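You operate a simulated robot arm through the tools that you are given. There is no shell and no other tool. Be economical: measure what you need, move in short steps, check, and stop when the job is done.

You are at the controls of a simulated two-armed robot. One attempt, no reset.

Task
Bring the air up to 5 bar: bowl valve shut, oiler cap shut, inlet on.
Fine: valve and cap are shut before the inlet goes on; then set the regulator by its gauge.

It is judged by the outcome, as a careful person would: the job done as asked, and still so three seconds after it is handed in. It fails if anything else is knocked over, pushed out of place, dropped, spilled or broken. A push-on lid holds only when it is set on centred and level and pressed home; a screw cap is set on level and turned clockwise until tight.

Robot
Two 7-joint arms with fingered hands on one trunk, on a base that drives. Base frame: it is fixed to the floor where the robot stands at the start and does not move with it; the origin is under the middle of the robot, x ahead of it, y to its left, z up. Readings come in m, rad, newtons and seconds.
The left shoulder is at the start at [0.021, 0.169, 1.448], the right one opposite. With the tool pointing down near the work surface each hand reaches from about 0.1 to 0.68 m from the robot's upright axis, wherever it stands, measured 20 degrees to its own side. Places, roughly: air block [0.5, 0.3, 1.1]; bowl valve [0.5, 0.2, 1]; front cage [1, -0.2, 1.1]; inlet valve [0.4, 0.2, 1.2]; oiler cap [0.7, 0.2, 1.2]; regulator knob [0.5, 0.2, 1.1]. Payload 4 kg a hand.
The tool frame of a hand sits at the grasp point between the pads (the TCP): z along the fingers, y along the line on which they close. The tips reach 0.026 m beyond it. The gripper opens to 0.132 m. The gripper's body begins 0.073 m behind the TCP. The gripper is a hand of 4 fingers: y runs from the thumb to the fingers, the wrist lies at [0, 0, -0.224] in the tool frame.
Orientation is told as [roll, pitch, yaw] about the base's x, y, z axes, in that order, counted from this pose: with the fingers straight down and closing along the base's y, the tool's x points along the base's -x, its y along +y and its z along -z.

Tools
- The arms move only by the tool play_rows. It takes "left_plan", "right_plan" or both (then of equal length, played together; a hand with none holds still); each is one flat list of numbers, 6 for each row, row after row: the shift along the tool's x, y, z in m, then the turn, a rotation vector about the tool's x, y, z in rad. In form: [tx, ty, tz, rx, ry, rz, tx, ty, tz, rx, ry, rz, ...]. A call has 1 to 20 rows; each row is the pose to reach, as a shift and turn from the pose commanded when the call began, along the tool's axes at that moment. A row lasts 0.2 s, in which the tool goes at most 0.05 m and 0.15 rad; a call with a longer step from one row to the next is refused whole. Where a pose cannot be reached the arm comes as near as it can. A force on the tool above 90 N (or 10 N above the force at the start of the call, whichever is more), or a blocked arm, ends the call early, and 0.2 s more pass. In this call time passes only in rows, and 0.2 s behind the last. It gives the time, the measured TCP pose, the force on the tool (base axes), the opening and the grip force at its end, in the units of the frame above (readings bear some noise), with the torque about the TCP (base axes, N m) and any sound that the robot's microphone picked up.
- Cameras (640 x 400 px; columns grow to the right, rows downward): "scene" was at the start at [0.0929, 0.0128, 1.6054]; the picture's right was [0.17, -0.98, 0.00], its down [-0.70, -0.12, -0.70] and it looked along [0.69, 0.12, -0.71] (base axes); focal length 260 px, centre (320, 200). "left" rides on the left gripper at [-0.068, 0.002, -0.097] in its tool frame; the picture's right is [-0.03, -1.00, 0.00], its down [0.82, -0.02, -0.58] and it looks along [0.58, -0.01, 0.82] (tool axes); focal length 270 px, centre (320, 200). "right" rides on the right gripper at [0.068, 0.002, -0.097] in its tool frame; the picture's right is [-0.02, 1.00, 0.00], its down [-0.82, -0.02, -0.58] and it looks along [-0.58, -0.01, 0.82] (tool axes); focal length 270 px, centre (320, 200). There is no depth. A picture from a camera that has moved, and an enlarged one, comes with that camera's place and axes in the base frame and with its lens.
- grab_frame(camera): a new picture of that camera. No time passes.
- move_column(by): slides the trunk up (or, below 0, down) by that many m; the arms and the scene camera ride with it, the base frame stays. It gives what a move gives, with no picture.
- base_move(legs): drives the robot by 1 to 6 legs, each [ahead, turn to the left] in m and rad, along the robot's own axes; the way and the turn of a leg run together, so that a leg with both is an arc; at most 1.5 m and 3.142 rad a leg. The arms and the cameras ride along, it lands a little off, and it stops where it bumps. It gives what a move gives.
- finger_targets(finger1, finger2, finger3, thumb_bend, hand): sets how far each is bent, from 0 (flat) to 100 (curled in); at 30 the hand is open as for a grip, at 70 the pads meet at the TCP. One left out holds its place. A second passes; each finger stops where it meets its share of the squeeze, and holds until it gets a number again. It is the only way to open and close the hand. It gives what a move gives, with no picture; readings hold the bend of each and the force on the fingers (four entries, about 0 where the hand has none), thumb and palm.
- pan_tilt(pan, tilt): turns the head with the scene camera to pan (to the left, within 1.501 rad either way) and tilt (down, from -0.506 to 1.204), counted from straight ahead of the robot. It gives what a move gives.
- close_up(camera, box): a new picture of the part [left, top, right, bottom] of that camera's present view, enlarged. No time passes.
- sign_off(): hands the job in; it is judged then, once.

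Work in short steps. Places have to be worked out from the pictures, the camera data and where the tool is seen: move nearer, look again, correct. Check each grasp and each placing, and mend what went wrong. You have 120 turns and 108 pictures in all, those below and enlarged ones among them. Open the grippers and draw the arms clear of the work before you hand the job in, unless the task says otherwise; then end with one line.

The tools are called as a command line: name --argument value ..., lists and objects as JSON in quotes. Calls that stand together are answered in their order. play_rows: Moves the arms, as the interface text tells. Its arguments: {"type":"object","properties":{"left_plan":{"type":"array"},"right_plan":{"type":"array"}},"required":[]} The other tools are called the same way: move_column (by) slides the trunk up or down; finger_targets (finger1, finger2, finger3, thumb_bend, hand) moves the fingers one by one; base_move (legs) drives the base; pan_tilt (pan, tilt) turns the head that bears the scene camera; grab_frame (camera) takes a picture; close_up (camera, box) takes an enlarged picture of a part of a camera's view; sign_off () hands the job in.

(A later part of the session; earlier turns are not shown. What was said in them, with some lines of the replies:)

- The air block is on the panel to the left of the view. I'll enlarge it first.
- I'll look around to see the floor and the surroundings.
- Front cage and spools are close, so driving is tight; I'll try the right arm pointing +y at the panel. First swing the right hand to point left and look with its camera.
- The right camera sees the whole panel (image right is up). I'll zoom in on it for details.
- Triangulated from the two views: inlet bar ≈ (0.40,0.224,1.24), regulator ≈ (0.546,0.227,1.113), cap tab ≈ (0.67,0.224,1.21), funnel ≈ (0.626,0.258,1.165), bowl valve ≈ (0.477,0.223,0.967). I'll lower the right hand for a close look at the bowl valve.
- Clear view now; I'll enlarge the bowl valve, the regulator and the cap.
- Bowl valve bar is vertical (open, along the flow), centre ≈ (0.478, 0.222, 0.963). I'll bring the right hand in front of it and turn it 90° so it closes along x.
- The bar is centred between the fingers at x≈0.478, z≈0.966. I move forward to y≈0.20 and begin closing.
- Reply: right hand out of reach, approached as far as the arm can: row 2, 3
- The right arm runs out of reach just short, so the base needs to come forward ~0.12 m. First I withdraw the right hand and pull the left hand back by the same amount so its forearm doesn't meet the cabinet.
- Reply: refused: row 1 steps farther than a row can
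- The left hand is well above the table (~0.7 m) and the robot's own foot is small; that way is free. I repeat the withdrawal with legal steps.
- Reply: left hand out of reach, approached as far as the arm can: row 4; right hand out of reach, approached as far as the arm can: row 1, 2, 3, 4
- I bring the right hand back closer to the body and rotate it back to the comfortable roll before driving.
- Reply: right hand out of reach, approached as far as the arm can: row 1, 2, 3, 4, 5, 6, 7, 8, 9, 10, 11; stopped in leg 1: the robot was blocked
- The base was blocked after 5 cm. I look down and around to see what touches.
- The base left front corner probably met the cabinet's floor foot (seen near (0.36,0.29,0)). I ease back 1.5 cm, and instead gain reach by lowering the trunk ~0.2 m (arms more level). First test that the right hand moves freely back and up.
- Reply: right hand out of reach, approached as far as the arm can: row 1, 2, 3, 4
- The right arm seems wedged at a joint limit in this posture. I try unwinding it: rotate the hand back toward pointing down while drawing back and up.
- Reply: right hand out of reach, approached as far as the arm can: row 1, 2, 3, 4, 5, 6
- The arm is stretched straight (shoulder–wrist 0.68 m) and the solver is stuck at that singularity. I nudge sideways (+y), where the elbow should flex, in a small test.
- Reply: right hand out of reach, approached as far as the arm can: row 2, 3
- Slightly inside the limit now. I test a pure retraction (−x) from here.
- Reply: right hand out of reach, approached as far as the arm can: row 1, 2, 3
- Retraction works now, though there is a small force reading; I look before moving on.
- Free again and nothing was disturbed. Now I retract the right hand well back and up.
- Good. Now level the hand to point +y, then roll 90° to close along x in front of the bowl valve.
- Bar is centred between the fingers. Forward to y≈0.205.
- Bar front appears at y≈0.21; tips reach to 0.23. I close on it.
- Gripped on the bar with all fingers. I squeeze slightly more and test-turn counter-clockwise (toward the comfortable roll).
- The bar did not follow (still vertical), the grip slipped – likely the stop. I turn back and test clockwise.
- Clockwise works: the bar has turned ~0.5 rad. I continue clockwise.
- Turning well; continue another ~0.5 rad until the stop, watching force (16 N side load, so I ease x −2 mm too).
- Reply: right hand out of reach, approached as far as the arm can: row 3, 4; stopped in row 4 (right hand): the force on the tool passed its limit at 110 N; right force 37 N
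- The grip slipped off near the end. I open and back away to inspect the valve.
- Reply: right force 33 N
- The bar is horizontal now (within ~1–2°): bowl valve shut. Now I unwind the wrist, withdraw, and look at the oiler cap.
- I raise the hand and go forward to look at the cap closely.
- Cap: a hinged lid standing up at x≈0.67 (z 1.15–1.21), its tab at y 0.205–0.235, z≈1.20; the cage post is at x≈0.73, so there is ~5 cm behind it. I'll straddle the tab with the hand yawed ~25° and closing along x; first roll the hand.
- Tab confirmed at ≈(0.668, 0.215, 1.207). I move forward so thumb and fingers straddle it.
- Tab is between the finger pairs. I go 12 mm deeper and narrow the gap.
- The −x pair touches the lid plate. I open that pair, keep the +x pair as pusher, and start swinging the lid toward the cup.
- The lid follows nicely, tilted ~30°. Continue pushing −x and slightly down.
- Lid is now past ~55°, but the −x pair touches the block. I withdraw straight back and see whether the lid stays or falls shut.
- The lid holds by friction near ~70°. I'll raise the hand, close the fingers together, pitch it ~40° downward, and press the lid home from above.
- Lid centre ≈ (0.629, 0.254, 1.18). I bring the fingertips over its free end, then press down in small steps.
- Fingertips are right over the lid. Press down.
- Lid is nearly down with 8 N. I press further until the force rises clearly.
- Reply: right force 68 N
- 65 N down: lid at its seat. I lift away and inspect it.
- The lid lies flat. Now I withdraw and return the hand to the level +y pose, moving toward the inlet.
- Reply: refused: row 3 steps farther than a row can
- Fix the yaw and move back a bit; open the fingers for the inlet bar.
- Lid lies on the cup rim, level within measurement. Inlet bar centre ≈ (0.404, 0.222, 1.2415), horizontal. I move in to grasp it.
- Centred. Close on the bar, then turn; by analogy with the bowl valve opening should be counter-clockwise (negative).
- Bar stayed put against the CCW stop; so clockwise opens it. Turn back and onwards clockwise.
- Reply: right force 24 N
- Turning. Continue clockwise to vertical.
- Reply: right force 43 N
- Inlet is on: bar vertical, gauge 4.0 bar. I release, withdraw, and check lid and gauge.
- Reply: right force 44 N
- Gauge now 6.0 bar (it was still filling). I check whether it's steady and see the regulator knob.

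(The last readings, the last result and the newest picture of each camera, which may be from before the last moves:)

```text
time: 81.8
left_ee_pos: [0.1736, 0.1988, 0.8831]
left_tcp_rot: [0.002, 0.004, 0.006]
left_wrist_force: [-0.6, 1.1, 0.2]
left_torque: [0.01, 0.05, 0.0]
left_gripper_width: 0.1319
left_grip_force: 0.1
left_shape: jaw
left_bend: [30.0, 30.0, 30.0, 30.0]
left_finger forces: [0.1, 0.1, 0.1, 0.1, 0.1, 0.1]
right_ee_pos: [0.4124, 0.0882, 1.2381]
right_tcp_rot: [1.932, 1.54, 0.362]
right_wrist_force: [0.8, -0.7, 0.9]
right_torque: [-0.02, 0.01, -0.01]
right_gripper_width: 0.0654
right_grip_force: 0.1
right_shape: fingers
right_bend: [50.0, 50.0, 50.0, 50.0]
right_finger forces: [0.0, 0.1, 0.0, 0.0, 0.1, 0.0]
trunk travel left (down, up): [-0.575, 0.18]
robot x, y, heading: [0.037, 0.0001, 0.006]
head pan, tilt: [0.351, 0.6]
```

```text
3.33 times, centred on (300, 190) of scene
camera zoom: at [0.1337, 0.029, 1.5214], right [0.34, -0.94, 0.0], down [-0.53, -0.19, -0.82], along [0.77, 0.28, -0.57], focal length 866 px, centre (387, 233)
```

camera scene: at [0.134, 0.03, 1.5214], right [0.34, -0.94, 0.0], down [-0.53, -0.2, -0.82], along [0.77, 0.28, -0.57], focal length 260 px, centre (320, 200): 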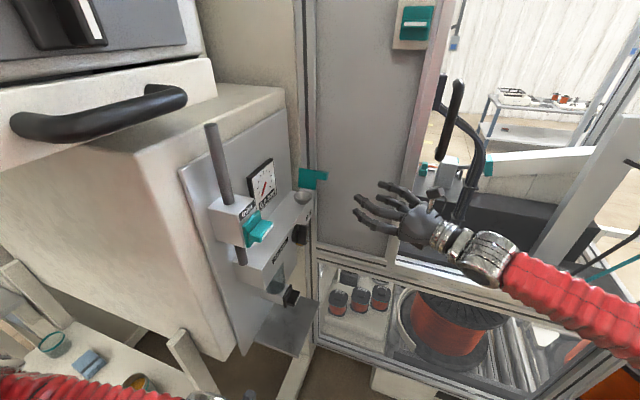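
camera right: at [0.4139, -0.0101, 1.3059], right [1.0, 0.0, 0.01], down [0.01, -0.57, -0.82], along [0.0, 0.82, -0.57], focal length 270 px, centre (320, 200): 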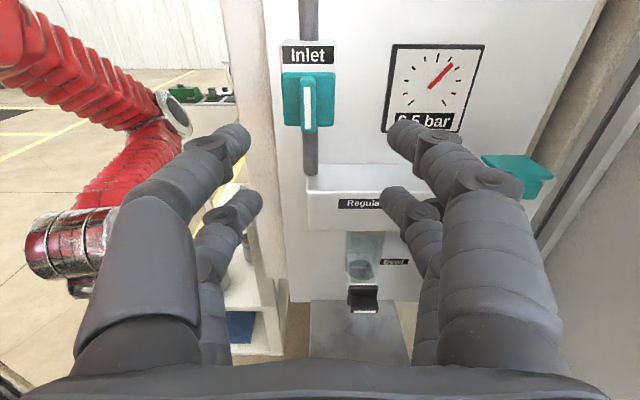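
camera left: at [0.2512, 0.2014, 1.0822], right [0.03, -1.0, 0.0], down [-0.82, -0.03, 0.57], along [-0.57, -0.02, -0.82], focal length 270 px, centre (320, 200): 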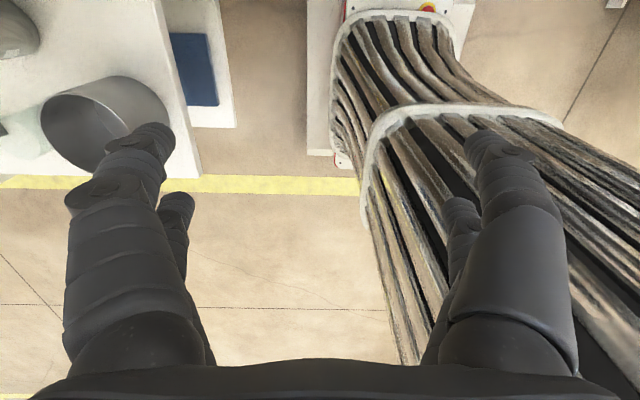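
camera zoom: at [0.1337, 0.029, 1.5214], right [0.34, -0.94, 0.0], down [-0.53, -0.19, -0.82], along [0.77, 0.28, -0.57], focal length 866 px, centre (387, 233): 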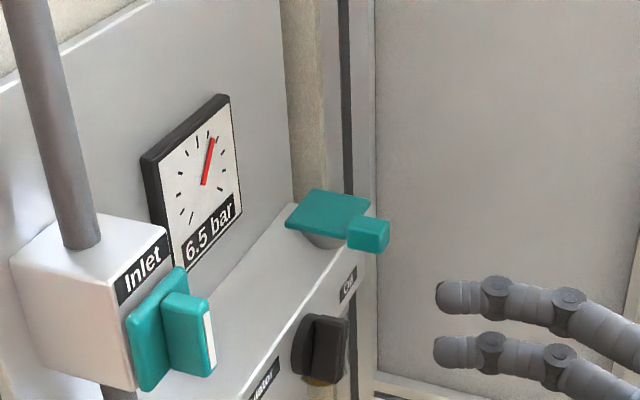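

Inlet on, lid flat on the cup; pressure creeping toward its set value (6.5 now). I move in front of the regulator knob.

play_rows --right_plan '[-0.025, 0.027, 0, 0, 0, 0, -0.05, 0.054, 0, 0, 0, 0, -0.075, 0.08, 0, 0, 0, 0, -0.1, 0.107, 0, 0, 0, 0, -0.125, 0.134, 0, 0, 0, 0]'

grab_frame --camera "right"

close_up --camera "scene" --box '[220, 130, 380, 250]'

```text
time: 83.0
left_ee_pos: [0.1737, 0.1994, 0.8842]
left_tcp_rot: [0.002, 0.005, 0.008]
left_wrist_force: [-0.3, 0.4, -0.4]
left_torque: [0.0, 0.06, 0.01]
left_gripper_width: 0.1319
left_grip_force: 0.1
left_shape: jaw
left_bend: [30.0, 30.0, 30.0, 30.0]
left_finger forces: [0.0, 0.1, 0.0, 0.1, 0.1, 0.0]
right_ee_pos: [0.5521, 0.0919, 1.1176]
right_tcp_rot: [1.944, 1.537, 0.374]
right_wrist_force: [0.3, 0.0, -0.4]
right_torque: [-0.01, 0.02, 0.03]
right_gripper_width: 0.0652
right_grip_force: 0.2
right_shape: fingers
right_bend: [50.0, 50.0, 50.0, 50.0]
right_finger forces: [0.1, 0.0, 0.0, 0.1, 0.0, 0.0]
trunk travel left (down, up): [-0.575, 0.18]
robot x, y, heading: [0.0337, 0.0002, 0.004]
head pan, tilt: [0.351, 0.6]
```

```text
31 pictures are left
camera right: at [0.5536, -0.0075, 1.1839], right [1.0, 0.0, 0.01], down [0.01, -0.57, -0.82], along [0.0, 0.82, -0.57], focal length 270 px, centre (320, 200)
```

right: 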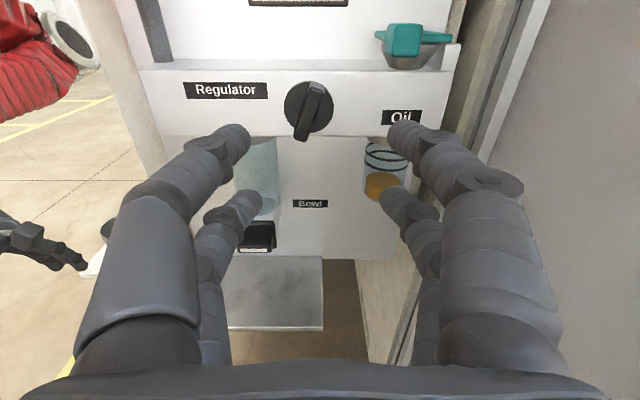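

```text
3.33 times, centred on (300, 190) of scene
camera zoom: at [0.1345, 0.0296, 1.5214], right [0.34, -0.94, 0.0], down [-0.53, -0.19, -0.82], along [0.77, 0.28, -0.57], focal length 866 px, centre (387, 233)
```

zoom: 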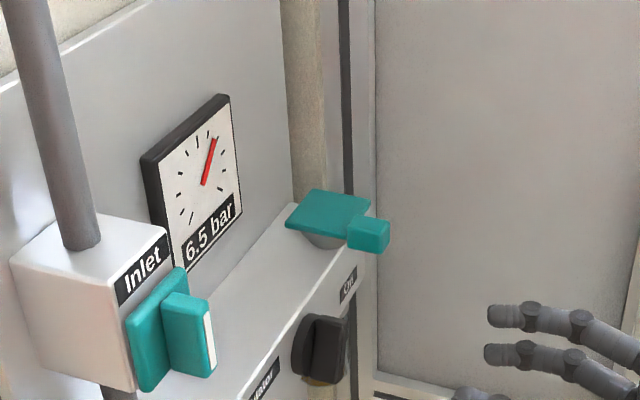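

Steady at 6.5 bar. Zoom on the knob and the lid from here.

close_up --camera "right" --box '[260, 10, 460, 150]'

```text
2.86 times, centred on (360, 80) of right
camera zoom: at [0.5536, -0.0075, 1.1839], right [1.0, 0.0, 0.01], down [0.01, -0.57, -0.82], along [0.0, 0.82, -0.57], focal length 772 px, centre (206, 543)
```

zoom: 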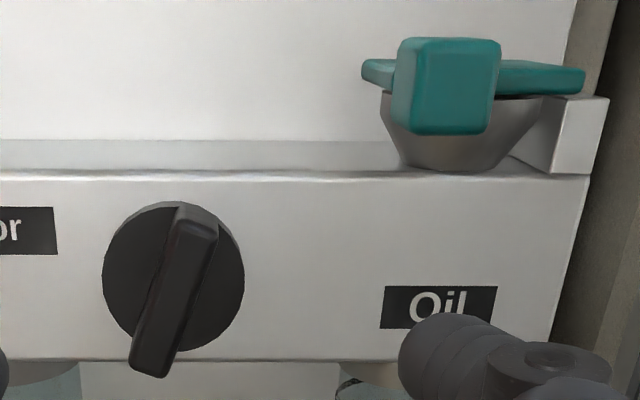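

Knob bar centre ≈ (0.544, ~0.22, 1.114), leaning ~15° clockwise. I align the hand and approach.

play_rows --right_plan '[-0.003, -0.008, 0.01, 0, 0, 0.13, -0.0035, -0.008, 0.03, 0, 0, 0.24, -0.0035, -0.008, 0.07, 0, 0, 0.24, -0.0035, -0.008, 0.108, 0, 0, 0.24]'

grab_frame --camera "right"

```text
time: 84.0
left_ee_pos: [0.1733, 0.1998, 0.8847]
left_tcp_rot: [0.0, 0.005, 0.007]
left_wrist_force: [-0.2, -0.1, -0.2]
left_torque: [0.0, 0.0, -0.01]
left_gripper_width: 0.132
left_grip_force: 0.0
left_shape: jaw
left_bend: [30.0, 30.0, 30.0, 30.0]
left_finger forces: [0.0, 0.0, 0.1, 0.0, 0.1, 0.0]
right_ee_pos: [0.5459, 0.1986, 1.1176]
right_tcp_rot: [-1.627, 1.361, 3.087]
right_wrist_force: [-0.1, 0.0, -0.5]
right_torque: [0.03, 0.01, -0.04]
right_gripper_width: 0.0654
right_grip_force: 0.1
right_shape: fingers
right_bend: [50.0, 50.0, 50.0, 50.0]
right_finger forces: [0.0, 0.0, 0.1, 0.0, 0.0, 0.0]
trunk travel left (down, up): [-0.575, 0.18]
robot x, y, heading: [0.0367, -0.001, 0.001]
head pan, tilt: [0.351, 0.6]
```

```text
28 pictures are left
camera right: at [0.5629, 0.0997, 1.1823], right [0.97, 0.0, -0.23], down [-0.19, -0.57, -0.8], along [-0.13, 0.82, -0.55], focal length 270 px, centre (320, 200)
```

right: 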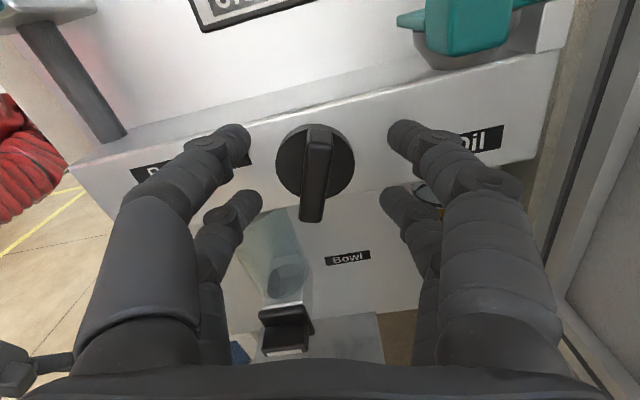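

Aligned. Advance 13 mm and close gently, then squeeze.

play_rows --right_plan '[-0.001, -0.001, 0.007, 0, 0, 0.03, -0.002, -0.002, 0.013, 0, 0, 0.04]'

finger_targets --hand "right" --finger1 75 --finger2 75 --finger3 75 --thumb_bend 75

close_up --camera "scene" --box '[220, 130, 380, 250]'

```text
time: 84.6
left_ee_pos: [0.1723, 0.1997, 0.8844]
left_tcp_rot: [0.001, 0.004, 0.006]
left_wrist_force: [-0.2, 0.0, 0.1]
left_torque: [0.02, 0.03, 0.0]
left_gripper_width: 0.1318
left_grip_force: 0.0
left_shape: jaw
left_bend: [30.0, 30.0, 30.0, 30.0]
left_finger forces: [0.1, 0.1, 0.1, 0.0, 0.0, 0.1]
right_ee_pos: [0.5419, 0.2095, 1.1151]
right_tcp_rot: [-1.621, 1.321, 3.093]
right_wrist_force: [-0.5, -3.9, 0.2]
right_torque: [-0.06, -0.03, 0.2]
right_gripper_width: 0.0654
right_grip_force: 2.6
right_shape: fingers
right_bend: [50.0, 50.0, 50.0, 50.0]
right_finger forces: [0.1, 0.5, 4.6, 0.1, 0.1, 0.0]
trunk travel left (down, up): [-0.575, 0.18]
robot x, y, heading: [0.0357, -0.0026, -0.001]
head pan, tilt: [0.351, 0.6]
```

```text
time: 85.6
left_ee_pos: [0.1739, 0.1982, 0.8854]
left_tcp_rot: [0.002, 0.005, 0.007]
left_wrist_force: [-0.7, 0.5, 0.5]
left_torque: [-0.03, 0.01, -0.06]
left_gripper_width: 0.1319
left_grip_force: 0.0
left_shape: jaw
left_bend: [30.0, 30.0, 30.0, 30.0]
left_finger forces: [0.1, 0.1, 0.0, 0.0, 0.0, 0.0]
right_ee_pos: [0.5411, 0.2093, 1.1154]
right_tcp_rot: [-1.624, 1.32, 3.092]
right_wrist_force: [0.3, -5.6, 3.1]
right_torque: [0.22, 0.01, -0.06]
right_gripper_width: 0.0139
right_grip_force: 19.4
right_shape: fingers
right_bend: [69.0, 63.0, 64.0, 68.0]
right_finger forces: [11.2, 8.3, 7.4, 0.0, 12.3, 0.1]
trunk travel left (down, up): [-0.575, 0.18]
robot x, y, heading: [0.0352, -0.0046, 0.002]
head pan, tilt: [0.351, 0.6]
```

```text
3.33 times, centred on (300, 190) of scene
camera zoom: at [0.1335, 0.0281, 1.5215], right [0.34, -0.94, 0.0], down [-0.53, -0.19, -0.82], along [0.77, 0.28, -0.57], focal length 866 px, centre (387, 233)
```

zoom: 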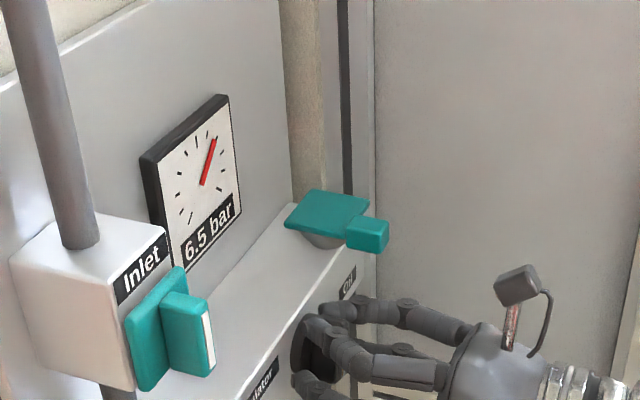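

Good grip, 6.5 bar steady. I turn counter-clockwise 0.3 rad to lower it and read.

play_rows --right_plan '[0, 0, 0, 0, 0, -0.1, 0, 0, 0, 0, 0, -0.2, 0, 0, 0, 0, 0, -0.3, 0, 0, 0, 0, 0, -0.3, 0, 0, 0, 0, 0, -0.3, 0, 0, 0, 0, 0, -0.3]'

close_up --camera "scene" --box '[220, 130, 380, 250]'

```text
time: 87.0
left_ee_pos: [0.1727, 0.1981, 0.8843]
left_tcp_rot: [0.001, 0.004, 0.006]
left_wrist_force: [-0.3, -0.1, -1.3]
left_torque: [-0.01, 0.03, 0.03]
left_gripper_width: 0.1318
left_grip_force: 0.1
left_shape: jaw
left_bend: [30.0, 30.0, 30.0, 30.0]
left_finger forces: [0.0, 0.1, 0.0, 0.1, 0.0, 0.1]
right_ee_pos: [0.542, 0.2083, 1.1157]
right_tcp_rot: [1.813, 1.519, 0.244]
right_wrist_force: [-0.8, -8.8, 2.7]
right_torque: [0.27, -0.01, 0.05]
right_gripper_width: 0.014
right_grip_force: 20.8
right_shape: fingers
right_bend: [69.0, 63.0, 65.0, 68.0]
right_finger forces: [11.0, 8.4, 7.9, 0.0, 13.2, 0.0]
trunk travel left (down, up): [-0.575, 0.18]
robot x, y, heading: [0.0354, 0.0001, 0.001]
head pan, tilt: [0.351, 0.6]
```

```text
3.33 times, centred on (300, 190) of scene
camera zoom: at [0.1332, 0.0275, 1.5215], right [0.34, -0.94, 0.0], down [-0.53, -0.19, -0.83], along [0.77, 0.28, -0.56], focal length 866 px, centre (387, 233)
```

zoom: 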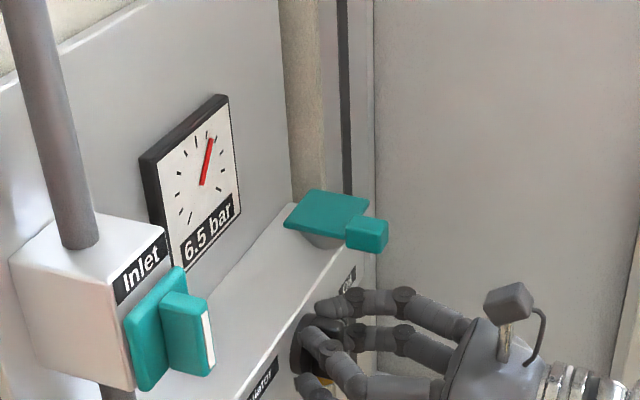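

Display still 6.5 (needle perhaps slightly lower); wait a second and reread.

play_rows --right_plan '[0, 0, 0, 0, 0, 0, 0, 0, 0, 0, 0, 0, 0, 0, 0, 0, 0, 0, 0, 0, 0, 0, 0, 0, 0, 0, 0, 0, 0, 0, 0, 0, 0, 0, 0, 0, 0, 0, 0, 0, 0, 0, 0, 0, 0, 0, 0, 0]'

close_up --camera "scene" --box '[245, 145, 295, 205]'

grab_frame --camera "right"

```text
time: 88.8
left_ee_pos: [0.174, 0.199, 0.8846]
left_tcp_rot: [0.001, 0.004, 0.008]
left_wrist_force: [0.1, -0.8, 0.1]
left_torque: [0.04, -0.01, 0.02]
left_gripper_width: 0.132
left_grip_force: 0.0
left_shape: jaw
left_bend: [30.0, 30.0, 30.0, 30.0]
left_finger forces: [0.0, 0.0, 0.1, 0.0, 0.1, 0.0]
right_ee_pos: [0.5413, 0.2093, 1.1155]
right_tcp_rot: [1.813, 1.518, 0.242]
right_wrist_force: [-1.8, -8.6, 1.6]
right_torque: [0.23, 0.0, 0.09]
right_gripper_width: 0.0138
right_grip_force: 20.0
right_shape: fingers
right_bend: [69.0, 63.0, 65.0, 68.0]
right_finger forces: [10.9, 8.4, 8.1, 0.0, 13.1, 0.0]
trunk travel left (down, up): [-0.575, 0.18]
robot x, y, heading: [0.0361, -0.0018, -0.001]
head pan, tilt: [0.351, 0.6]
```

```text
6.67 times, centred on (270, 175) of scene
camera zoom: at [0.1332, 0.0276, 1.5215], right [0.34, -0.94, 0.0], down [-0.53, -0.19, -0.83], along [0.77, 0.28, -0.56], focal length 1731 px, centre (653, 367)
```

zoom: 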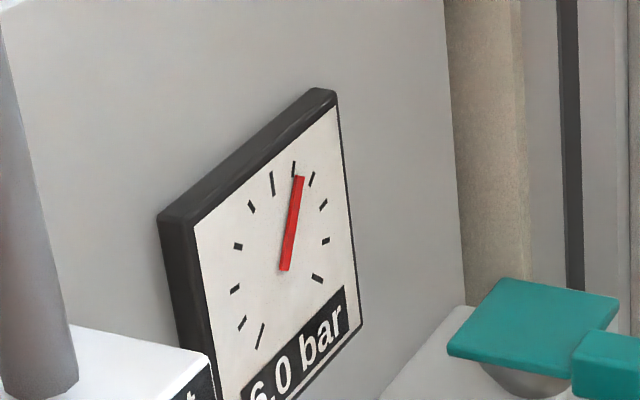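

```text
24 pictures are left
camera right: at [0.5411, 0.1104, 1.1831], right [1.0, 0.0, 0.03], down [0.02, -0.57, -0.82], along [0.01, 0.82, -0.57], focal length 270 px, centre (320, 200)
```

right: 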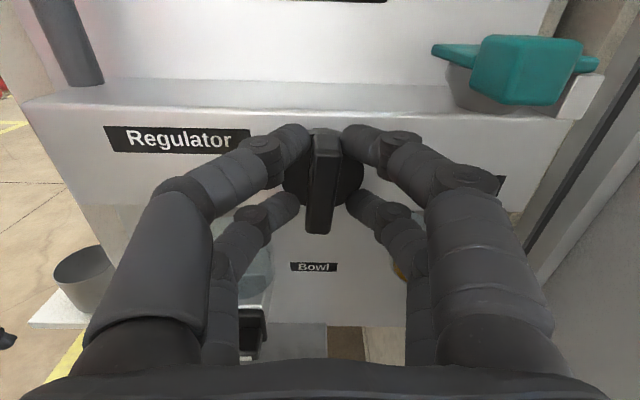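

6.0 bar now: ~1.6 bar per rad. I turn a further 0.6 rad counter-clockwise and let it settle.

play_rows --right_plan '[0, 0, 0, 0, 0, -0.12, 0, 0, 0, 0, 0, -0.24, 0, 0, 0, 0, 0, -0.36, 0, 0, 0, 0, 0, -0.48, 0, 0, 0, 0, 0, -0.6, 0, 0, 0, 0, 0, -0.6, 0, 0, 0, 0, 0, -0.6, 0, 0, 0, 0, 0, -0.6, 0, 0, 0, 0, 0, -0.6, 0, 0, 0, 0, 0, -0.6, 0, 0, 0, 0, 0, -0.6, 0, 0, 0, 0, 0, -0.6, 0, 0, 0, 0, 0, -0.6, 0, 0, 0, 0, 0, -0.6, 0, 0, 0, 0, 0, -0.6]'

close_up --camera "scene" --box '[245, 150, 295, 210]'

grab_frame --camera "right"

```text
time: 92.0
left_ee_pos: [0.1718, 0.1977, 0.8848]
left_tcp_rot: [0.001, 0.003, 0.007]
left_wrist_force: [0.4, -0.3, 0.3]
left_torque: [-0.02, -0.01, 0.02]
left_gripper_width: 0.1319
left_grip_force: 0.1
left_shape: jaw
left_bend: [30.0, 30.0, 30.0, 30.0]
left_finger forces: [0.0, 0.1, 0.1, 0.1, 0.0, 0.0]
right_ee_pos: [0.5413, 0.2088, 1.1156]
right_tcp_rot: [1.591, 0.92, 0.018]
right_wrist_force: [-4.9, -12.1, -2.8]
right_torque: [-0.01, 0.02, 0.4]
right_gripper_width: 0.0135
right_grip_force: 22.5
right_shape: fingers
right_bend: [70.0, 63.0, 65.0, 68.0]
right_finger forces: [8.8, 8.0, 9.7, 0.0, 17.7, 0.1]
trunk travel left (down, up): [-0.575, 0.18]
robot x, y, heading: [0.0324, -0.0038, 0.003]
head pan, tilt: [0.351, 0.6]
```

```text
6.67 times, centred on (270, 180) of scene
camera zoom: at [0.1328, 0.0272, 1.5215], right [0.34, -0.94, 0.0], down [-0.53, -0.19, -0.83], along [0.77, 0.28, -0.56], focal length 1731 px, centre (653, 333)
```

zoom: 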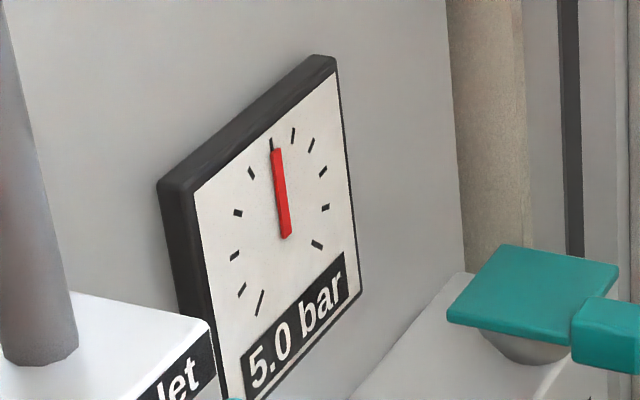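

```text
22 pictures are left
camera right: at [0.5028, 0.1107, 1.1699], right [0.81, -0.01, 0.59], down [0.48, -0.57, -0.67], along [0.34, 0.82, -0.46], focal length 270 px, centre (320, 200)
```

right: 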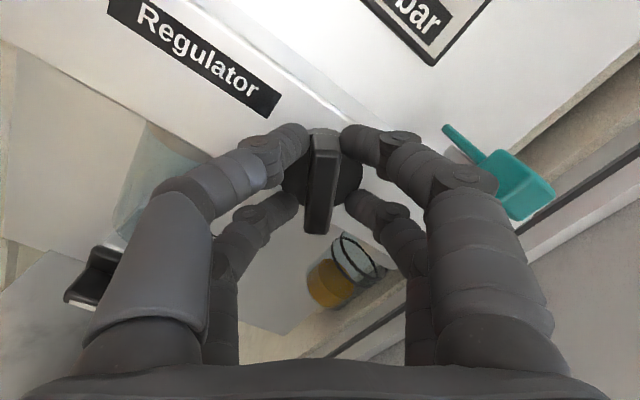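

5.0 bar on the display; the needle is a hair right of the 5 mark. I trim another −0.06 rad and wait.

play_rows --right_plan '[0, 0, 0, 0, 0, -0.06, 0, 0, 0, 0, 0, -0.06, 0, 0, 0, 0, 0, -0.06, 0, 0, 0, 0, 0, -0.06, 0, 0, 0, 0, 0, -0.06, 0, 0, 0, 0, 0, -0.06, 0, 0, 0, 0, 0, -0.06, 0, 0, 0, 0, 0, -0.06, 0, 0, 0, 0, 0, -0.06, 0, 0, 0, 0, 0, -0.06, 0, 0, 0, 0, 0, -0.06]'

close_up --camera "scene" --box '[245, 150, 295, 210]'

```text
time: 94.4
left_ee_pos: [0.1727, 0.1978, 0.8852]
left_tcp_rot: [0.003, 0.006, 0.006]
left_wrist_force: [0.3, 1.1, 0.3]
left_torque: [-0.03, 0.01, 0.0]
left_gripper_width: 0.1317
left_grip_force: 0.0
left_shape: jaw
left_bend: [30.0, 30.0, 30.0, 30.0]
left_finger forces: [0.0, 0.1, 0.1, 0.0, 0.0, 0.0]
right_ee_pos: [0.5417, 0.2097, 1.1161]
right_tcp_rot: [1.591, 0.859, 0.016]
right_wrist_force: [-6.4, -11.1, -4.8]
right_torque: [-0.04, 0.01, 0.37]
right_gripper_width: 0.0138
right_grip_force: 22.5
right_shape: fingers
right_bend: [70.0, 63.0, 65.0, 68.0]
right_finger forces: [8.1, 8.0, 10.1, 0.1, 17.5, 0.1]
trunk travel left (down, up): [-0.575, 0.18]
robot x, y, heading: [0.0339, -0.0018, 0.001]
head pan, tilt: [0.351, 0.6]
```

```text
6.67 times, centred on (270, 180) of scene
camera zoom: at [0.1332, 0.0274, 1.5215], right [0.34, -0.94, 0.0], down [-0.53, -0.19, -0.83], along [0.77, 0.28, -0.56], focal length 1731 px, centre (653, 333)
```

zoom: 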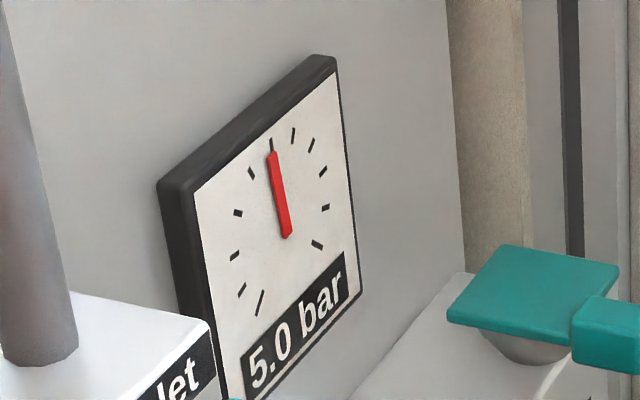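

Needle is on the 5 mark within ~0.1 bar. I release gently and withdraw straight back.

finger_targets --hand "right" --finger1 50 --finger2 50 --finger3 50 --thumb_bend 50

play_rows --right_plan '[0, 0, -0.03, 0, 0, 0, 0, 0, -0.07, 0, 0, 0, 0, 0, -0.11, 0, 0, 0, 0, 0, -0.15, 0, 0, 0]'

grab_frame --camera "right"

close_up --camera "scene" --box '[245, 150, 295, 210]'

```text
time: 95.4
left_ee_pos: [0.1732, 0.198, 0.8854]
left_tcp_rot: [0.002, 0.005, 0.008]
left_wrist_force: [0.1, 1.0, -0.3]
left_torque: [-0.02, 0.02, -0.01]
left_gripper_width: 0.1321
left_grip_force: 0.1
left_shape: jaw
left_bend: [30.0, 30.0, 30.0, 30.0]
left_finger forces: [0.0, 0.1, 0.0, 0.0, 0.0, 0.1]
right_ee_pos: [0.5429, 0.2097, 1.1154]
right_tcp_rot: [1.59, 0.857, 0.015]
right_wrist_force: [0.2, -9.0, 2.9]
right_torque: [-0.03, 0.14, 0.34]
right_gripper_width: 0.0612
right_grip_force: 4.8
right_shape: fingers
right_bend: [50.0, 50.0, 50.0, 52.0]
right_finger forces: [0.0, 0.0, 0.0, 0.0, 8.8, 0.1]
trunk travel left (down, up): [-0.575, 0.18]
robot x, y, heading: [0.036, 0.0004, 0.002]
head pan, tilt: [0.351, 0.6]
```

```text
time: 96.4
left_ee_pos: [0.1732, 0.1983, 0.8837]
left_tcp_rot: [0.002, 0.005, 0.008]
left_wrist_force: [-0.1, 0.1, 0.0]
left_torque: [-0.03, -0.05, 0.02]
left_gripper_width: 0.1318
left_grip_force: 0.0
left_shape: jaw
left_bend: [30.0, 30.0, 30.0, 30.0]
left_finger forces: [0.1, 0.0, 0.0, 0.0, 0.1, 0.0]
right_ee_pos: [0.5422, 0.0585, 1.1128]
right_tcp_rot: [1.59, 0.861, 0.015]
right_wrist_force: [-0.4, -0.5, -0.2]
right_torque: [0.03, -0.02, 0.01]
right_gripper_width: 0.0652
right_grip_force: 0.0
right_shape: fingers
right_bend: [50.0, 50.0, 50.0, 50.0]
right_finger forces: [0.1, 0.0, 0.0, 0.0, 0.0, 0.0]
trunk travel left (down, up): [-0.575, 0.18]
robot x, y, heading: [0.033, 0.0007, 0.0]
head pan, tilt: [0.351, 0.6]
```

```text
20 pictures are left
camera right: at [0.5002, -0.0387, 1.1652], right [0.77, -0.01, 0.63], down [0.52, -0.57, -0.64], along [0.36, 0.82, -0.44], focal length 270 px, centre (320, 200)
```

right: 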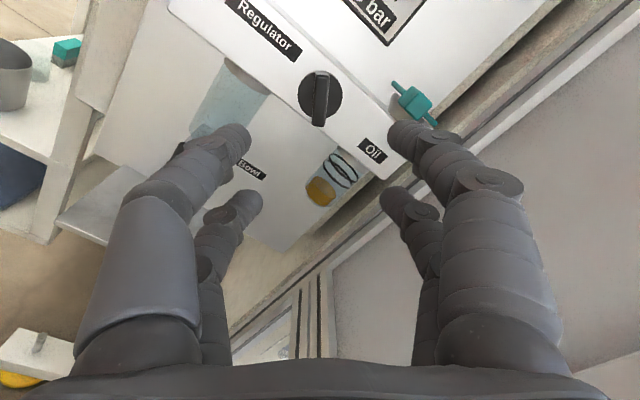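

```text
6.67 times, centred on (270, 180) of scene
camera zoom: at [0.1335, 0.0283, 1.5215], right [0.34, -0.94, 0.0], down [-0.53, -0.19, -0.82], along [0.77, 0.28, -0.57], focal length 1731 px, centre (653, 333)
```

zoom: 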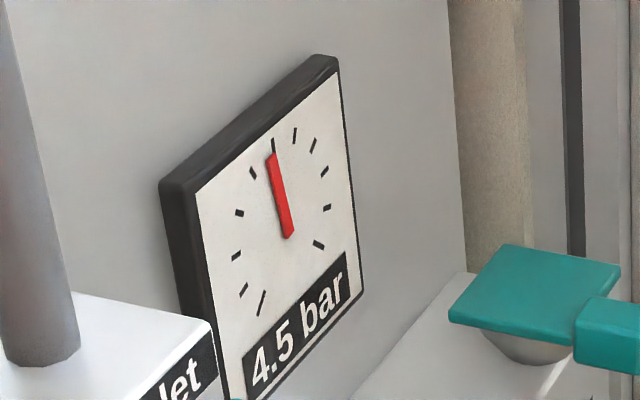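

Releasing nudged it: now reading ~4.6–4.7. I regrip slightly shallower (tips were pressing on the disc), and turn back up a little.

play_rows --right_plan '[0, 0, 0.04, 0, 0, 0, 0, 0, 0.08, 0, 0, 0, 0, 0, 0.12, 0, 0, 0, 0, 0, 0.144, 0, 0, 0]'

grab_frame --camera "right"

close_up --camera "scene" --box '[245, 150, 295, 210]'

```text
time: 97.4
left_ee_pos: [0.1738, 0.199, 0.8843]
left_tcp_rot: [0.001, 0.006, 0.008]
left_wrist_force: [0.0, -0.4, -0.8]
left_torque: [0.01, -0.01, 0.0]
left_gripper_width: 0.1319
left_grip_force: 0.0
left_shape: jaw
left_bend: [30.0, 30.0, 30.0, 30.0]
left_finger forces: [0.0, 0.0, 0.0, 0.0, 0.0, 0.1]
right_ee_pos: [0.5455, 0.2085, 1.1161]
right_tcp_rot: [1.589, 0.859, 0.014]
right_wrist_force: [0.8, 0.4, 0.0]
right_torque: [-0.03, -0.02, 0.05]
right_gripper_width: 0.0655
right_grip_force: 0.1
right_shape: fingers
right_bend: [50.0, 50.0, 50.0, 50.0]
right_finger forces: [0.0, 0.1, 0.0, 0.0, 0.0, 0.1]
trunk travel left (down, up): [-0.575, 0.18]
robot x, y, heading: [0.0359, -0.0012, 0.0]
head pan, tilt: [0.351, 0.6]
```

```text
18 pictures are left
camera right: at [0.5026, 0.1088, 1.1683], right [0.77, -0.01, 0.63], down [0.52, -0.57, -0.64], along [0.37, 0.82, -0.44], focal length 270 px, centre (320, 200)
```

right: 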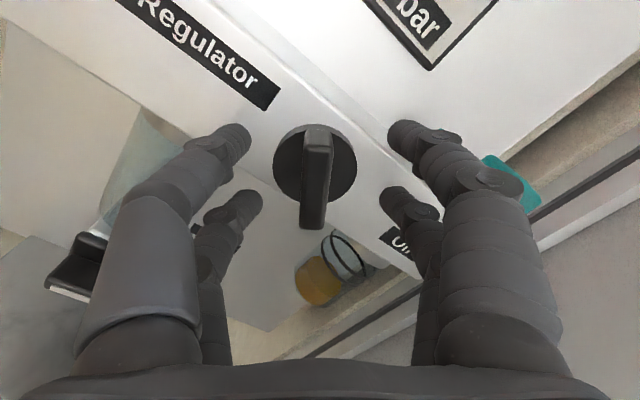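

```text
6.67 times, centred on (270, 180) of scene
camera zoom: at [0.1337, 0.0293, 1.5214], right [0.34, -0.94, 0.0], down [-0.53, -0.19, -0.82], along [0.77, 0.28, -0.57], focal length 1731 px, centre (653, 333)
```

zoom: 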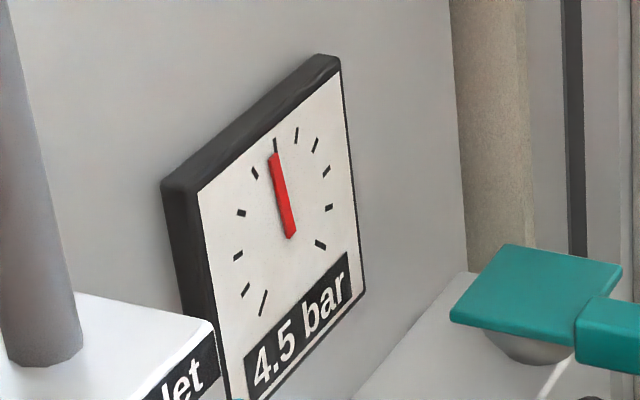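

Reading ≈4.7. The bar sits ~2 mm off the finger midline; I centre, back off 4 mm and close.

play_rows --right_plan '[0, -0.002, -0.004, 0, 0, 0, 0, -0.002, -0.004, 0, 0, 0]'

finger_targets --hand "right" --finger1 72 --finger2 72 --finger3 72 --thumb_bend 72

play_rows --right_plan '[0, 0, 0, 0, 0, 0.1, 0, 0, 0, 0, 0, 0.2, 0, 0, 0, 0, 0, 0.2, 0, 0, 0, 0, 0, 0.2, 0, 0, 0, 0, 0, 0.2, 0, 0, 0, 0, 0, 0.2, 0, 0, 0, 0, 0, 0.2, 0, 0, 0, 0, 0, 0.2, 0, 0, 0, 0, 0, 0.2, 0, 0, 0, 0, 0, 0.2, 0, 0, 0, 0, 0, 0.2]'

close_up --camera "scene" --box '[245, 150, 295, 210]'

```text
time: 98.0
left_ee_pos: [0.1724, 0.1985, 0.8845]
left_tcp_rot: [0.001, 0.007, 0.007]
left_wrist_force: [0.0, 0.3, 0.5]
left_torque: [0.01, 0.02, -0.05]
left_gripper_width: 0.1321
left_grip_force: 0.2
left_shape: jaw
left_bend: [30.0, 30.0, 30.0, 30.0]
left_finger forces: [0.0, 0.1, 0.0, 0.1, 0.0, 0.0]
right_ee_pos: [0.5421, 0.2026, 1.1149]
right_tcp_rot: [1.588, 0.861, 0.015]
right_wrist_force: [-0.2, 0.2, -0.4]
right_torque: [-0.02, 0.02, 0.02]
right_gripper_width: 0.0653
right_grip_force: 0.1
right_shape: fingers
right_bend: [50.0, 50.0, 50.0, 50.0]
right_finger forces: [0.0, 0.1, 0.0, 0.1, 0.0, 0.0]
trunk travel left (down, up): [-0.575, 0.18]
robot x, y, heading: [0.0333, 0.0023, -0.001]
head pan, tilt: [0.351, 0.6]
```

```text
time: 99.0
left_ee_pos: [0.1725, 0.1991, 0.8844]
left_tcp_rot: [0.0, 0.007, 0.009]
left_wrist_force: [0.6, 0.5, 0.3]
left_torque: [0.01, -0.01, -0.01]
left_gripper_width: 0.1319
left_grip_force: 0.1
left_shape: jaw
left_bend: [30.0, 30.0, 30.0, 30.0]
left_finger forces: [0.1, 0.1, 0.1, 0.0, 0.1, 0.1]
right_ee_pos: [0.5409, 0.2019, 1.1145]
right_tcp_rot: [1.587, 0.859, 0.015]
right_wrist_force: [-0.9, 4.5, -0.3]
right_torque: [0.06, -0.01, 0.07]
right_gripper_width: 0.0095
right_grip_force: 9.0
right_shape: fingers
right_bend: [68.0, 70.0, 69.0, 69.0]
right_finger forces: [4.9, 4.0, 4.3, 0.0, 5.2, 0.1]
trunk travel left (down, up): [-0.575, 0.18]
robot x, y, heading: [0.0332, -0.0048, -0.003]
head pan, tilt: [0.351, 0.6]
```

```text
time: 101.4
left_ee_pos: [0.1731, 0.201, 0.8838]
left_tcp_rot: [0.001, 0.005, 0.007]
left_wrist_force: [-0.2, 0.4, -0.1]
left_torque: [-0.01, 0.0, 0.04]
left_gripper_width: 0.1318
left_grip_force: 0.1
left_shape: jaw
left_bend: [30.0, 30.0, 30.0, 30.0]
left_finger forces: [0.0, 0.0, 0.0, 0.1, 0.0, 0.0]
right_ee_pos: [0.5422, 0.2029, 1.115]
right_tcp_rot: [1.593, 1.06, 0.019]
right_wrist_force: [0.2, 9.4, 4.4]
right_torque: [0.07, -0.03, -0.02]
right_gripper_width: 0.0098
right_grip_force: 8.9
right_shape: fingers
right_bend: [68.0, 70.0, 69.0, 69.0]
right_finger forces: [5.0, 4.4, 3.1, 0.0, 3.6, 0.0]
trunk travel left (down, up): [-0.575, 0.18]
robot x, y, heading: [0.0324, 0.0004, 0.005]
head pan, tilt: [0.351, 0.6]
```

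```text
6.67 times, centred on (270, 180) of scene
camera zoom: at [0.1335, 0.0303, 1.5214], right [0.34, -0.94, 0.0], down [-0.53, -0.2, -0.82], along [0.77, 0.28, -0.57], focal length 1731 px, centre (653, 333)
```

zoom: 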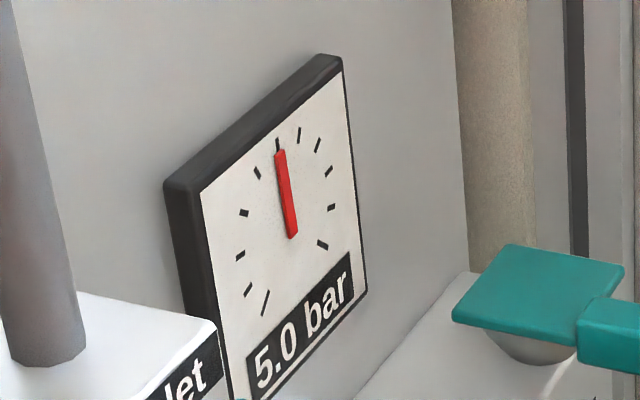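

Needle right on 5. Release in two stages and back off.

finger_targets --hand "right" --finger1 65 --finger2 65 --finger3 65 --thumb_bend 65

finger_targets --hand "right" --finger1 50 --finger2 50 --finger3 50 --thumb_bend 50

play_rows --right_plan '[0, 0, -0.03, 0, 0, 0, 0, 0, -0.07, 0, 0, 0, 0, 0, -0.11, 0, 0, 0, 0, 0, -0.15, 0, 0, 0, 0, 0, -0.15, 0, 0, 0, 0, 0, -0.15, 0, 0, 0, 0, 0, -0.15, 0, 0, 0, 0, 0, -0.15, 0, 0, 0]'

close_up --camera "scene" --box '[245, 150, 295, 210]'

```text
time: 102.4
left_ee_pos: [0.1728, 0.1991, 0.884]
left_tcp_rot: [0.001, 0.004, 0.005]
left_wrist_force: [-1.0, 0.6, -0.3]
left_torque: [-0.01, 0.02, -0.02]
left_gripper_width: 0.132
left_grip_force: 0.0
left_shape: jaw
left_bend: [30.0, 30.0, 30.0, 30.0]
left_finger forces: [0.1, 0.0, 0.1, 0.1, 0.0, 0.0]
right_ee_pos: [0.5416, 0.2006, 1.1149]
right_tcp_rot: [1.597, 1.06, 0.02]
right_wrist_force: [1.4, -0.3, 0.0]
right_torque: [0.02, 0.0, 0.0]
right_gripper_width: 0.0168
right_grip_force: 0.5
right_shape: fingers
right_bend: [65.0, 65.0, 65.0, 65.0]
right_finger forces: [0.2, 0.0, 0.0, 0.0, 0.0, 0.0]
trunk travel left (down, up): [-0.575, 0.18]
robot x, y, heading: [0.0356, -0.0033, 0.0]
head pan, tilt: [0.351, 0.6]
```

```text
time: 103.4
left_ee_pos: [0.1739, 0.1983, 0.8847]
left_tcp_rot: [0.0, 0.007, 0.007]
left_wrist_force: [0.5, 0.5, 0.0]
left_torque: [-0.03, 0.0, 0.02]
left_gripper_width: 0.1318
left_grip_force: 0.2
left_shape: jaw
left_bend: [30.0, 30.0, 30.0, 30.0]
left_finger forces: [0.0, 0.1, 0.1, 0.0, 0.0, 0.0]
right_ee_pos: [0.5417, 0.2016, 1.1149]
right_tcp_rot: [1.595, 1.059, 0.021]
right_wrist_force: [0.9, -0.3, 0.2]
right_torque: [0.02, 0.01, -0.01]
right_gripper_width: 0.0654
right_grip_force: 0.2
right_shape: fingers
right_bend: [50.0, 50.0, 50.0, 50.0]
right_finger forces: [0.1, 0.0, 0.1, 0.0, 0.0, 0.1]
trunk travel left (down, up): [-0.575, 0.18]
robot x, y, heading: [0.0324, -0.0, -0.001]
head pan, tilt: [0.351, 0.6]
```

```text
time: 105.2
left_ee_pos: [0.1733, 0.1976, 0.8842]
left_tcp_rot: [0.0, 0.005, 0.007]
left_wrist_force: [0.4, -0.4, -0.2]
left_torque: [0.04, 0.01, 0.01]
left_gripper_width: 0.1317
left_grip_force: 0.0
left_shape: jaw
left_bend: [30.0, 30.0, 30.0, 30.0]
left_finger forces: [0.0, 0.0, 0.1, 0.1, 0.0, 0.0]
right_ee_pos: [0.545, 0.0531, 1.1116]
right_tcp_rot: [1.596, 1.058, 0.022]
right_wrist_force: [0.3, -0.4, -0.8]
right_torque: [0.0, 0.01, 0.02]
right_gripper_width: 0.0654
right_grip_force: 0.1
right_shape: fingers
right_bend: [50.0, 50.0, 50.0, 50.0]
right_finger forces: [0.0, 0.0, 0.0, 0.0, 0.0, 0.1]
trunk travel left (down, up): [-0.575, 0.18]
robot x, y, heading: [0.0343, -0.0014, 0.005]
head pan, tilt: [0.351, 0.6]
```

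```text
6.67 times, centred on (270, 180) of scene
camera zoom: at [0.1337, 0.0289, 1.5215], right [0.34, -0.94, 0.0], down [-0.53, -0.19, -0.82], along [0.77, 0.28, -0.57], focal length 1731 px, centre (653, 333)
```

zoom: 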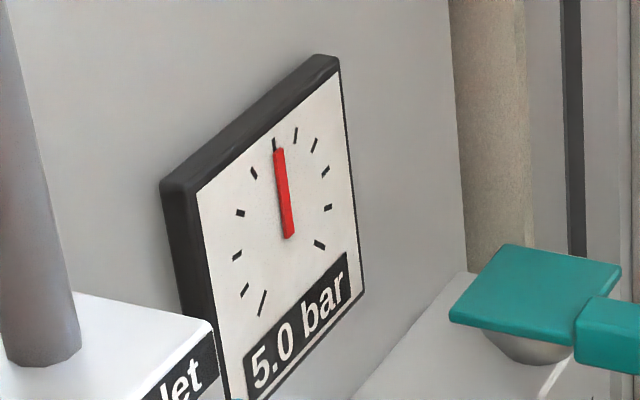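

Holding at 5.0 bar. I take a closer look at the lid from front level to confirm it is fully shut.

play_rows --right_plan '[-0.009, 0.012, 0, 0, 0, 0.13, -0.018, 0.025, 0, 0, 0, 0.26, -0.026, 0.037, 0, 0, 0, 0.39, -0.035, 0.049, 0, 0, 0, 0.51]'

close_up --camera "right" --box '[260, 0, 400, 90]'

```text
time: 106.2
left_ee_pos: [0.1733, 0.1996, 0.8844]
left_tcp_rot: [0.002, 0.006, 0.008]
left_wrist_force: [-1.0, 0.2, -0.1]
left_torque: [0.0, 0.03, 0.0]
left_gripper_width: 0.1319
left_grip_force: 0.1
left_shape: jaw
left_bend: [30.0, 30.0, 30.0, 30.0]
left_finger forces: [0.0, 0.0, 0.1, 0.1, 0.0, 0.0]
right_ee_pos: [0.6022, 0.0515, 1.1053]
right_tcp_rot: [-2.988, 1.559, 1.724]
right_wrist_force: [0.6, 0.4, 0.1]
right_torque: [0.03, -0.01, 0.02]
right_gripper_width: 0.0655
right_grip_force: 0.1
right_shape: fingers
right_bend: [50.0, 50.0, 50.0, 50.0]
right_finger forces: [0.0, 0.1, 0.0, 0.1, 0.0, 0.0]
trunk travel left (down, up): [-0.575, 0.18]
robot x, y, heading: [0.0365, -0.0034, -0.002]
head pan, tilt: [0.351, 0.6]
```

```text
4.44 times, centred on (330, 45) of right
camera zoom: at [0.6052, -0.048, 1.1735], right [1.0, 0.0, -0.03], down [-0.02, -0.57, -0.82], along [-0.02, 0.82, -0.57], focal length 1201 px, centre (276, 889)
```

zoom: 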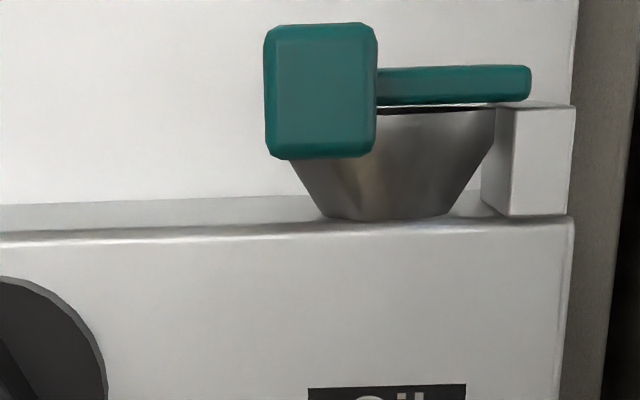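

The lid is parallel to the block and on the rim: shut. I open the hand, draw the right arm clear, and do a last check.

play_rows --right_plan '[0, -0.03, -0.02, 0, 0, 0, 0, -0.06, -0.04, 0, 0, 0, 0, -0.09, -0.06, 0, 0, 0, 0, -0.13, -0.08, 0, 0, 0, 0, -0.17, -0.1, 0, 0, 0]'

finger_targets --hand "right" --finger1 30 --finger2 30 --finger3 30 --thumb_bend 30

grab_frame --camera "right"

close_up --camera "scene" --box '[200, 140, 360, 320]'

```text
time: 107.4
left_ee_pos: [0.1724, 0.1996, 0.8853]
left_tcp_rot: [0.002, 0.002, 0.006]
left_wrist_force: [0.6, -0.5, 0.3]
left_torque: [0.0, -0.03, -0.03]
left_gripper_width: 0.1318
left_grip_force: 0.0
left_shape: jaw
left_bend: [30.0, 30.0, 30.0, 30.0]
left_finger forces: [0.1, 0.1, 0.0, 0.0, 0.0, 0.0]
right_ee_pos: [0.4292, -0.0477, 1.1059]
right_tcp_rot: [2.964, 1.56, 1.395]
right_wrist_force: [0.1, -0.9, -0.5]
right_torque: [-0.01, -0.02, 0.03]
right_gripper_width: 0.0655
right_grip_force: 0.0
right_shape: fingers
right_bend: [50.0, 50.0, 50.0, 50.0]
right_finger forces: [0.0, 0.0, 0.0, 0.1, 0.0, 0.0]
trunk travel left (down, up): [-0.575, 0.18]
robot x, y, heading: [0.0351, -0.0009, -0.002]
head pan, tilt: [0.351, 0.6]
```

```text
time: 108.4
left_ee_pos: [0.1725, 0.1989, 0.8847]
left_tcp_rot: [0.001, 0.005, 0.008]
left_wrist_force: [0.4, 0.0, 0.3]
left_torque: [-0.01, -0.03, -0.01]
left_gripper_width: 0.1323
left_grip_force: 0.1
left_shape: jaw
left_bend: [30.0, 30.0, 30.0, 30.0]
left_finger forces: [0.1, 0.1, 0.1, 0.0, 0.1, 0.0]
right_ee_pos: [0.43, -0.0471, 1.1053]
right_tcp_rot: [3.032, 1.558, 1.465]
right_wrist_force: [-0.6, 0.0, 0.5]
right_torque: [0.0, 0.02, -0.02]
right_gripper_width: 0.1325
right_grip_force: 0.1
right_shape: fingers
right_bend: [30.0, 30.0, 30.0, 30.0]
right_finger forces: [0.1, 0.0, 0.0, 0.0, 0.1, 0.0]
trunk travel left (down, up): [-0.575, 0.18]
robot x, y, heading: [0.0356, -0.0011, 0.002]
head pan, tilt: [0.351, 0.6]
```

```text
13 pictures are left
camera right: at [0.4331, -0.1456, 1.1728], right [1.0, 0.0, -0.02], down [-0.02, -0.57, -0.82], along [-0.01, 0.82, -0.57], focal length 270 px, centre (320, 200)
```

right: 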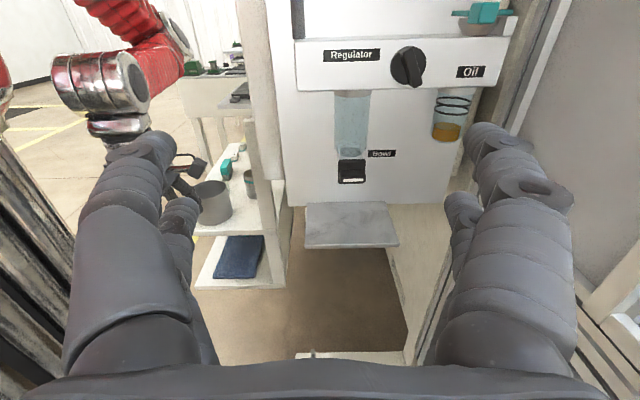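

```text
2.22 times, centred on (280, 230) of scene
camera zoom: at [0.1336, 0.0291, 1.5215], right [0.34, -0.94, 0.0], down [-0.53, -0.19, -0.82], along [0.77, 0.28, -0.57], focal length 577 px, centre (409, 133)
```

zoom: 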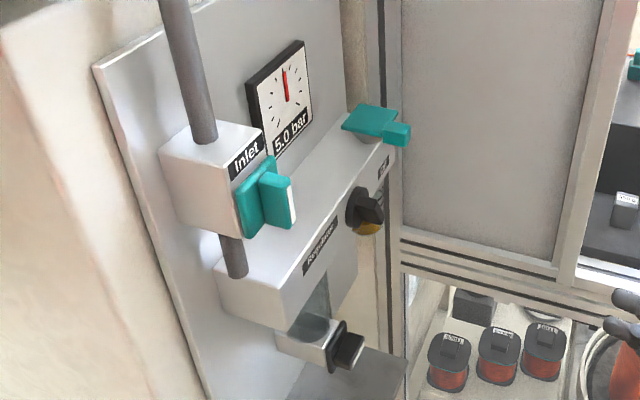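

Bowl valve is shut, the cap is shut, the inlet is on, the gauge holds at 5.0 bar, and the arms are clear with both hands open. Handing in.

sign_off

```text
The job is handed in.
```

The air is up at 5.0 bar by the gauge: I shut the bowl valve and the oiler cap first, then turned the inlet on and set the regulator. The gauge was still at 5.0 just before hand-in; the base bumped something once while driving forward, most likely the cabinet's floor foot, and nothing looked moved afterwards.
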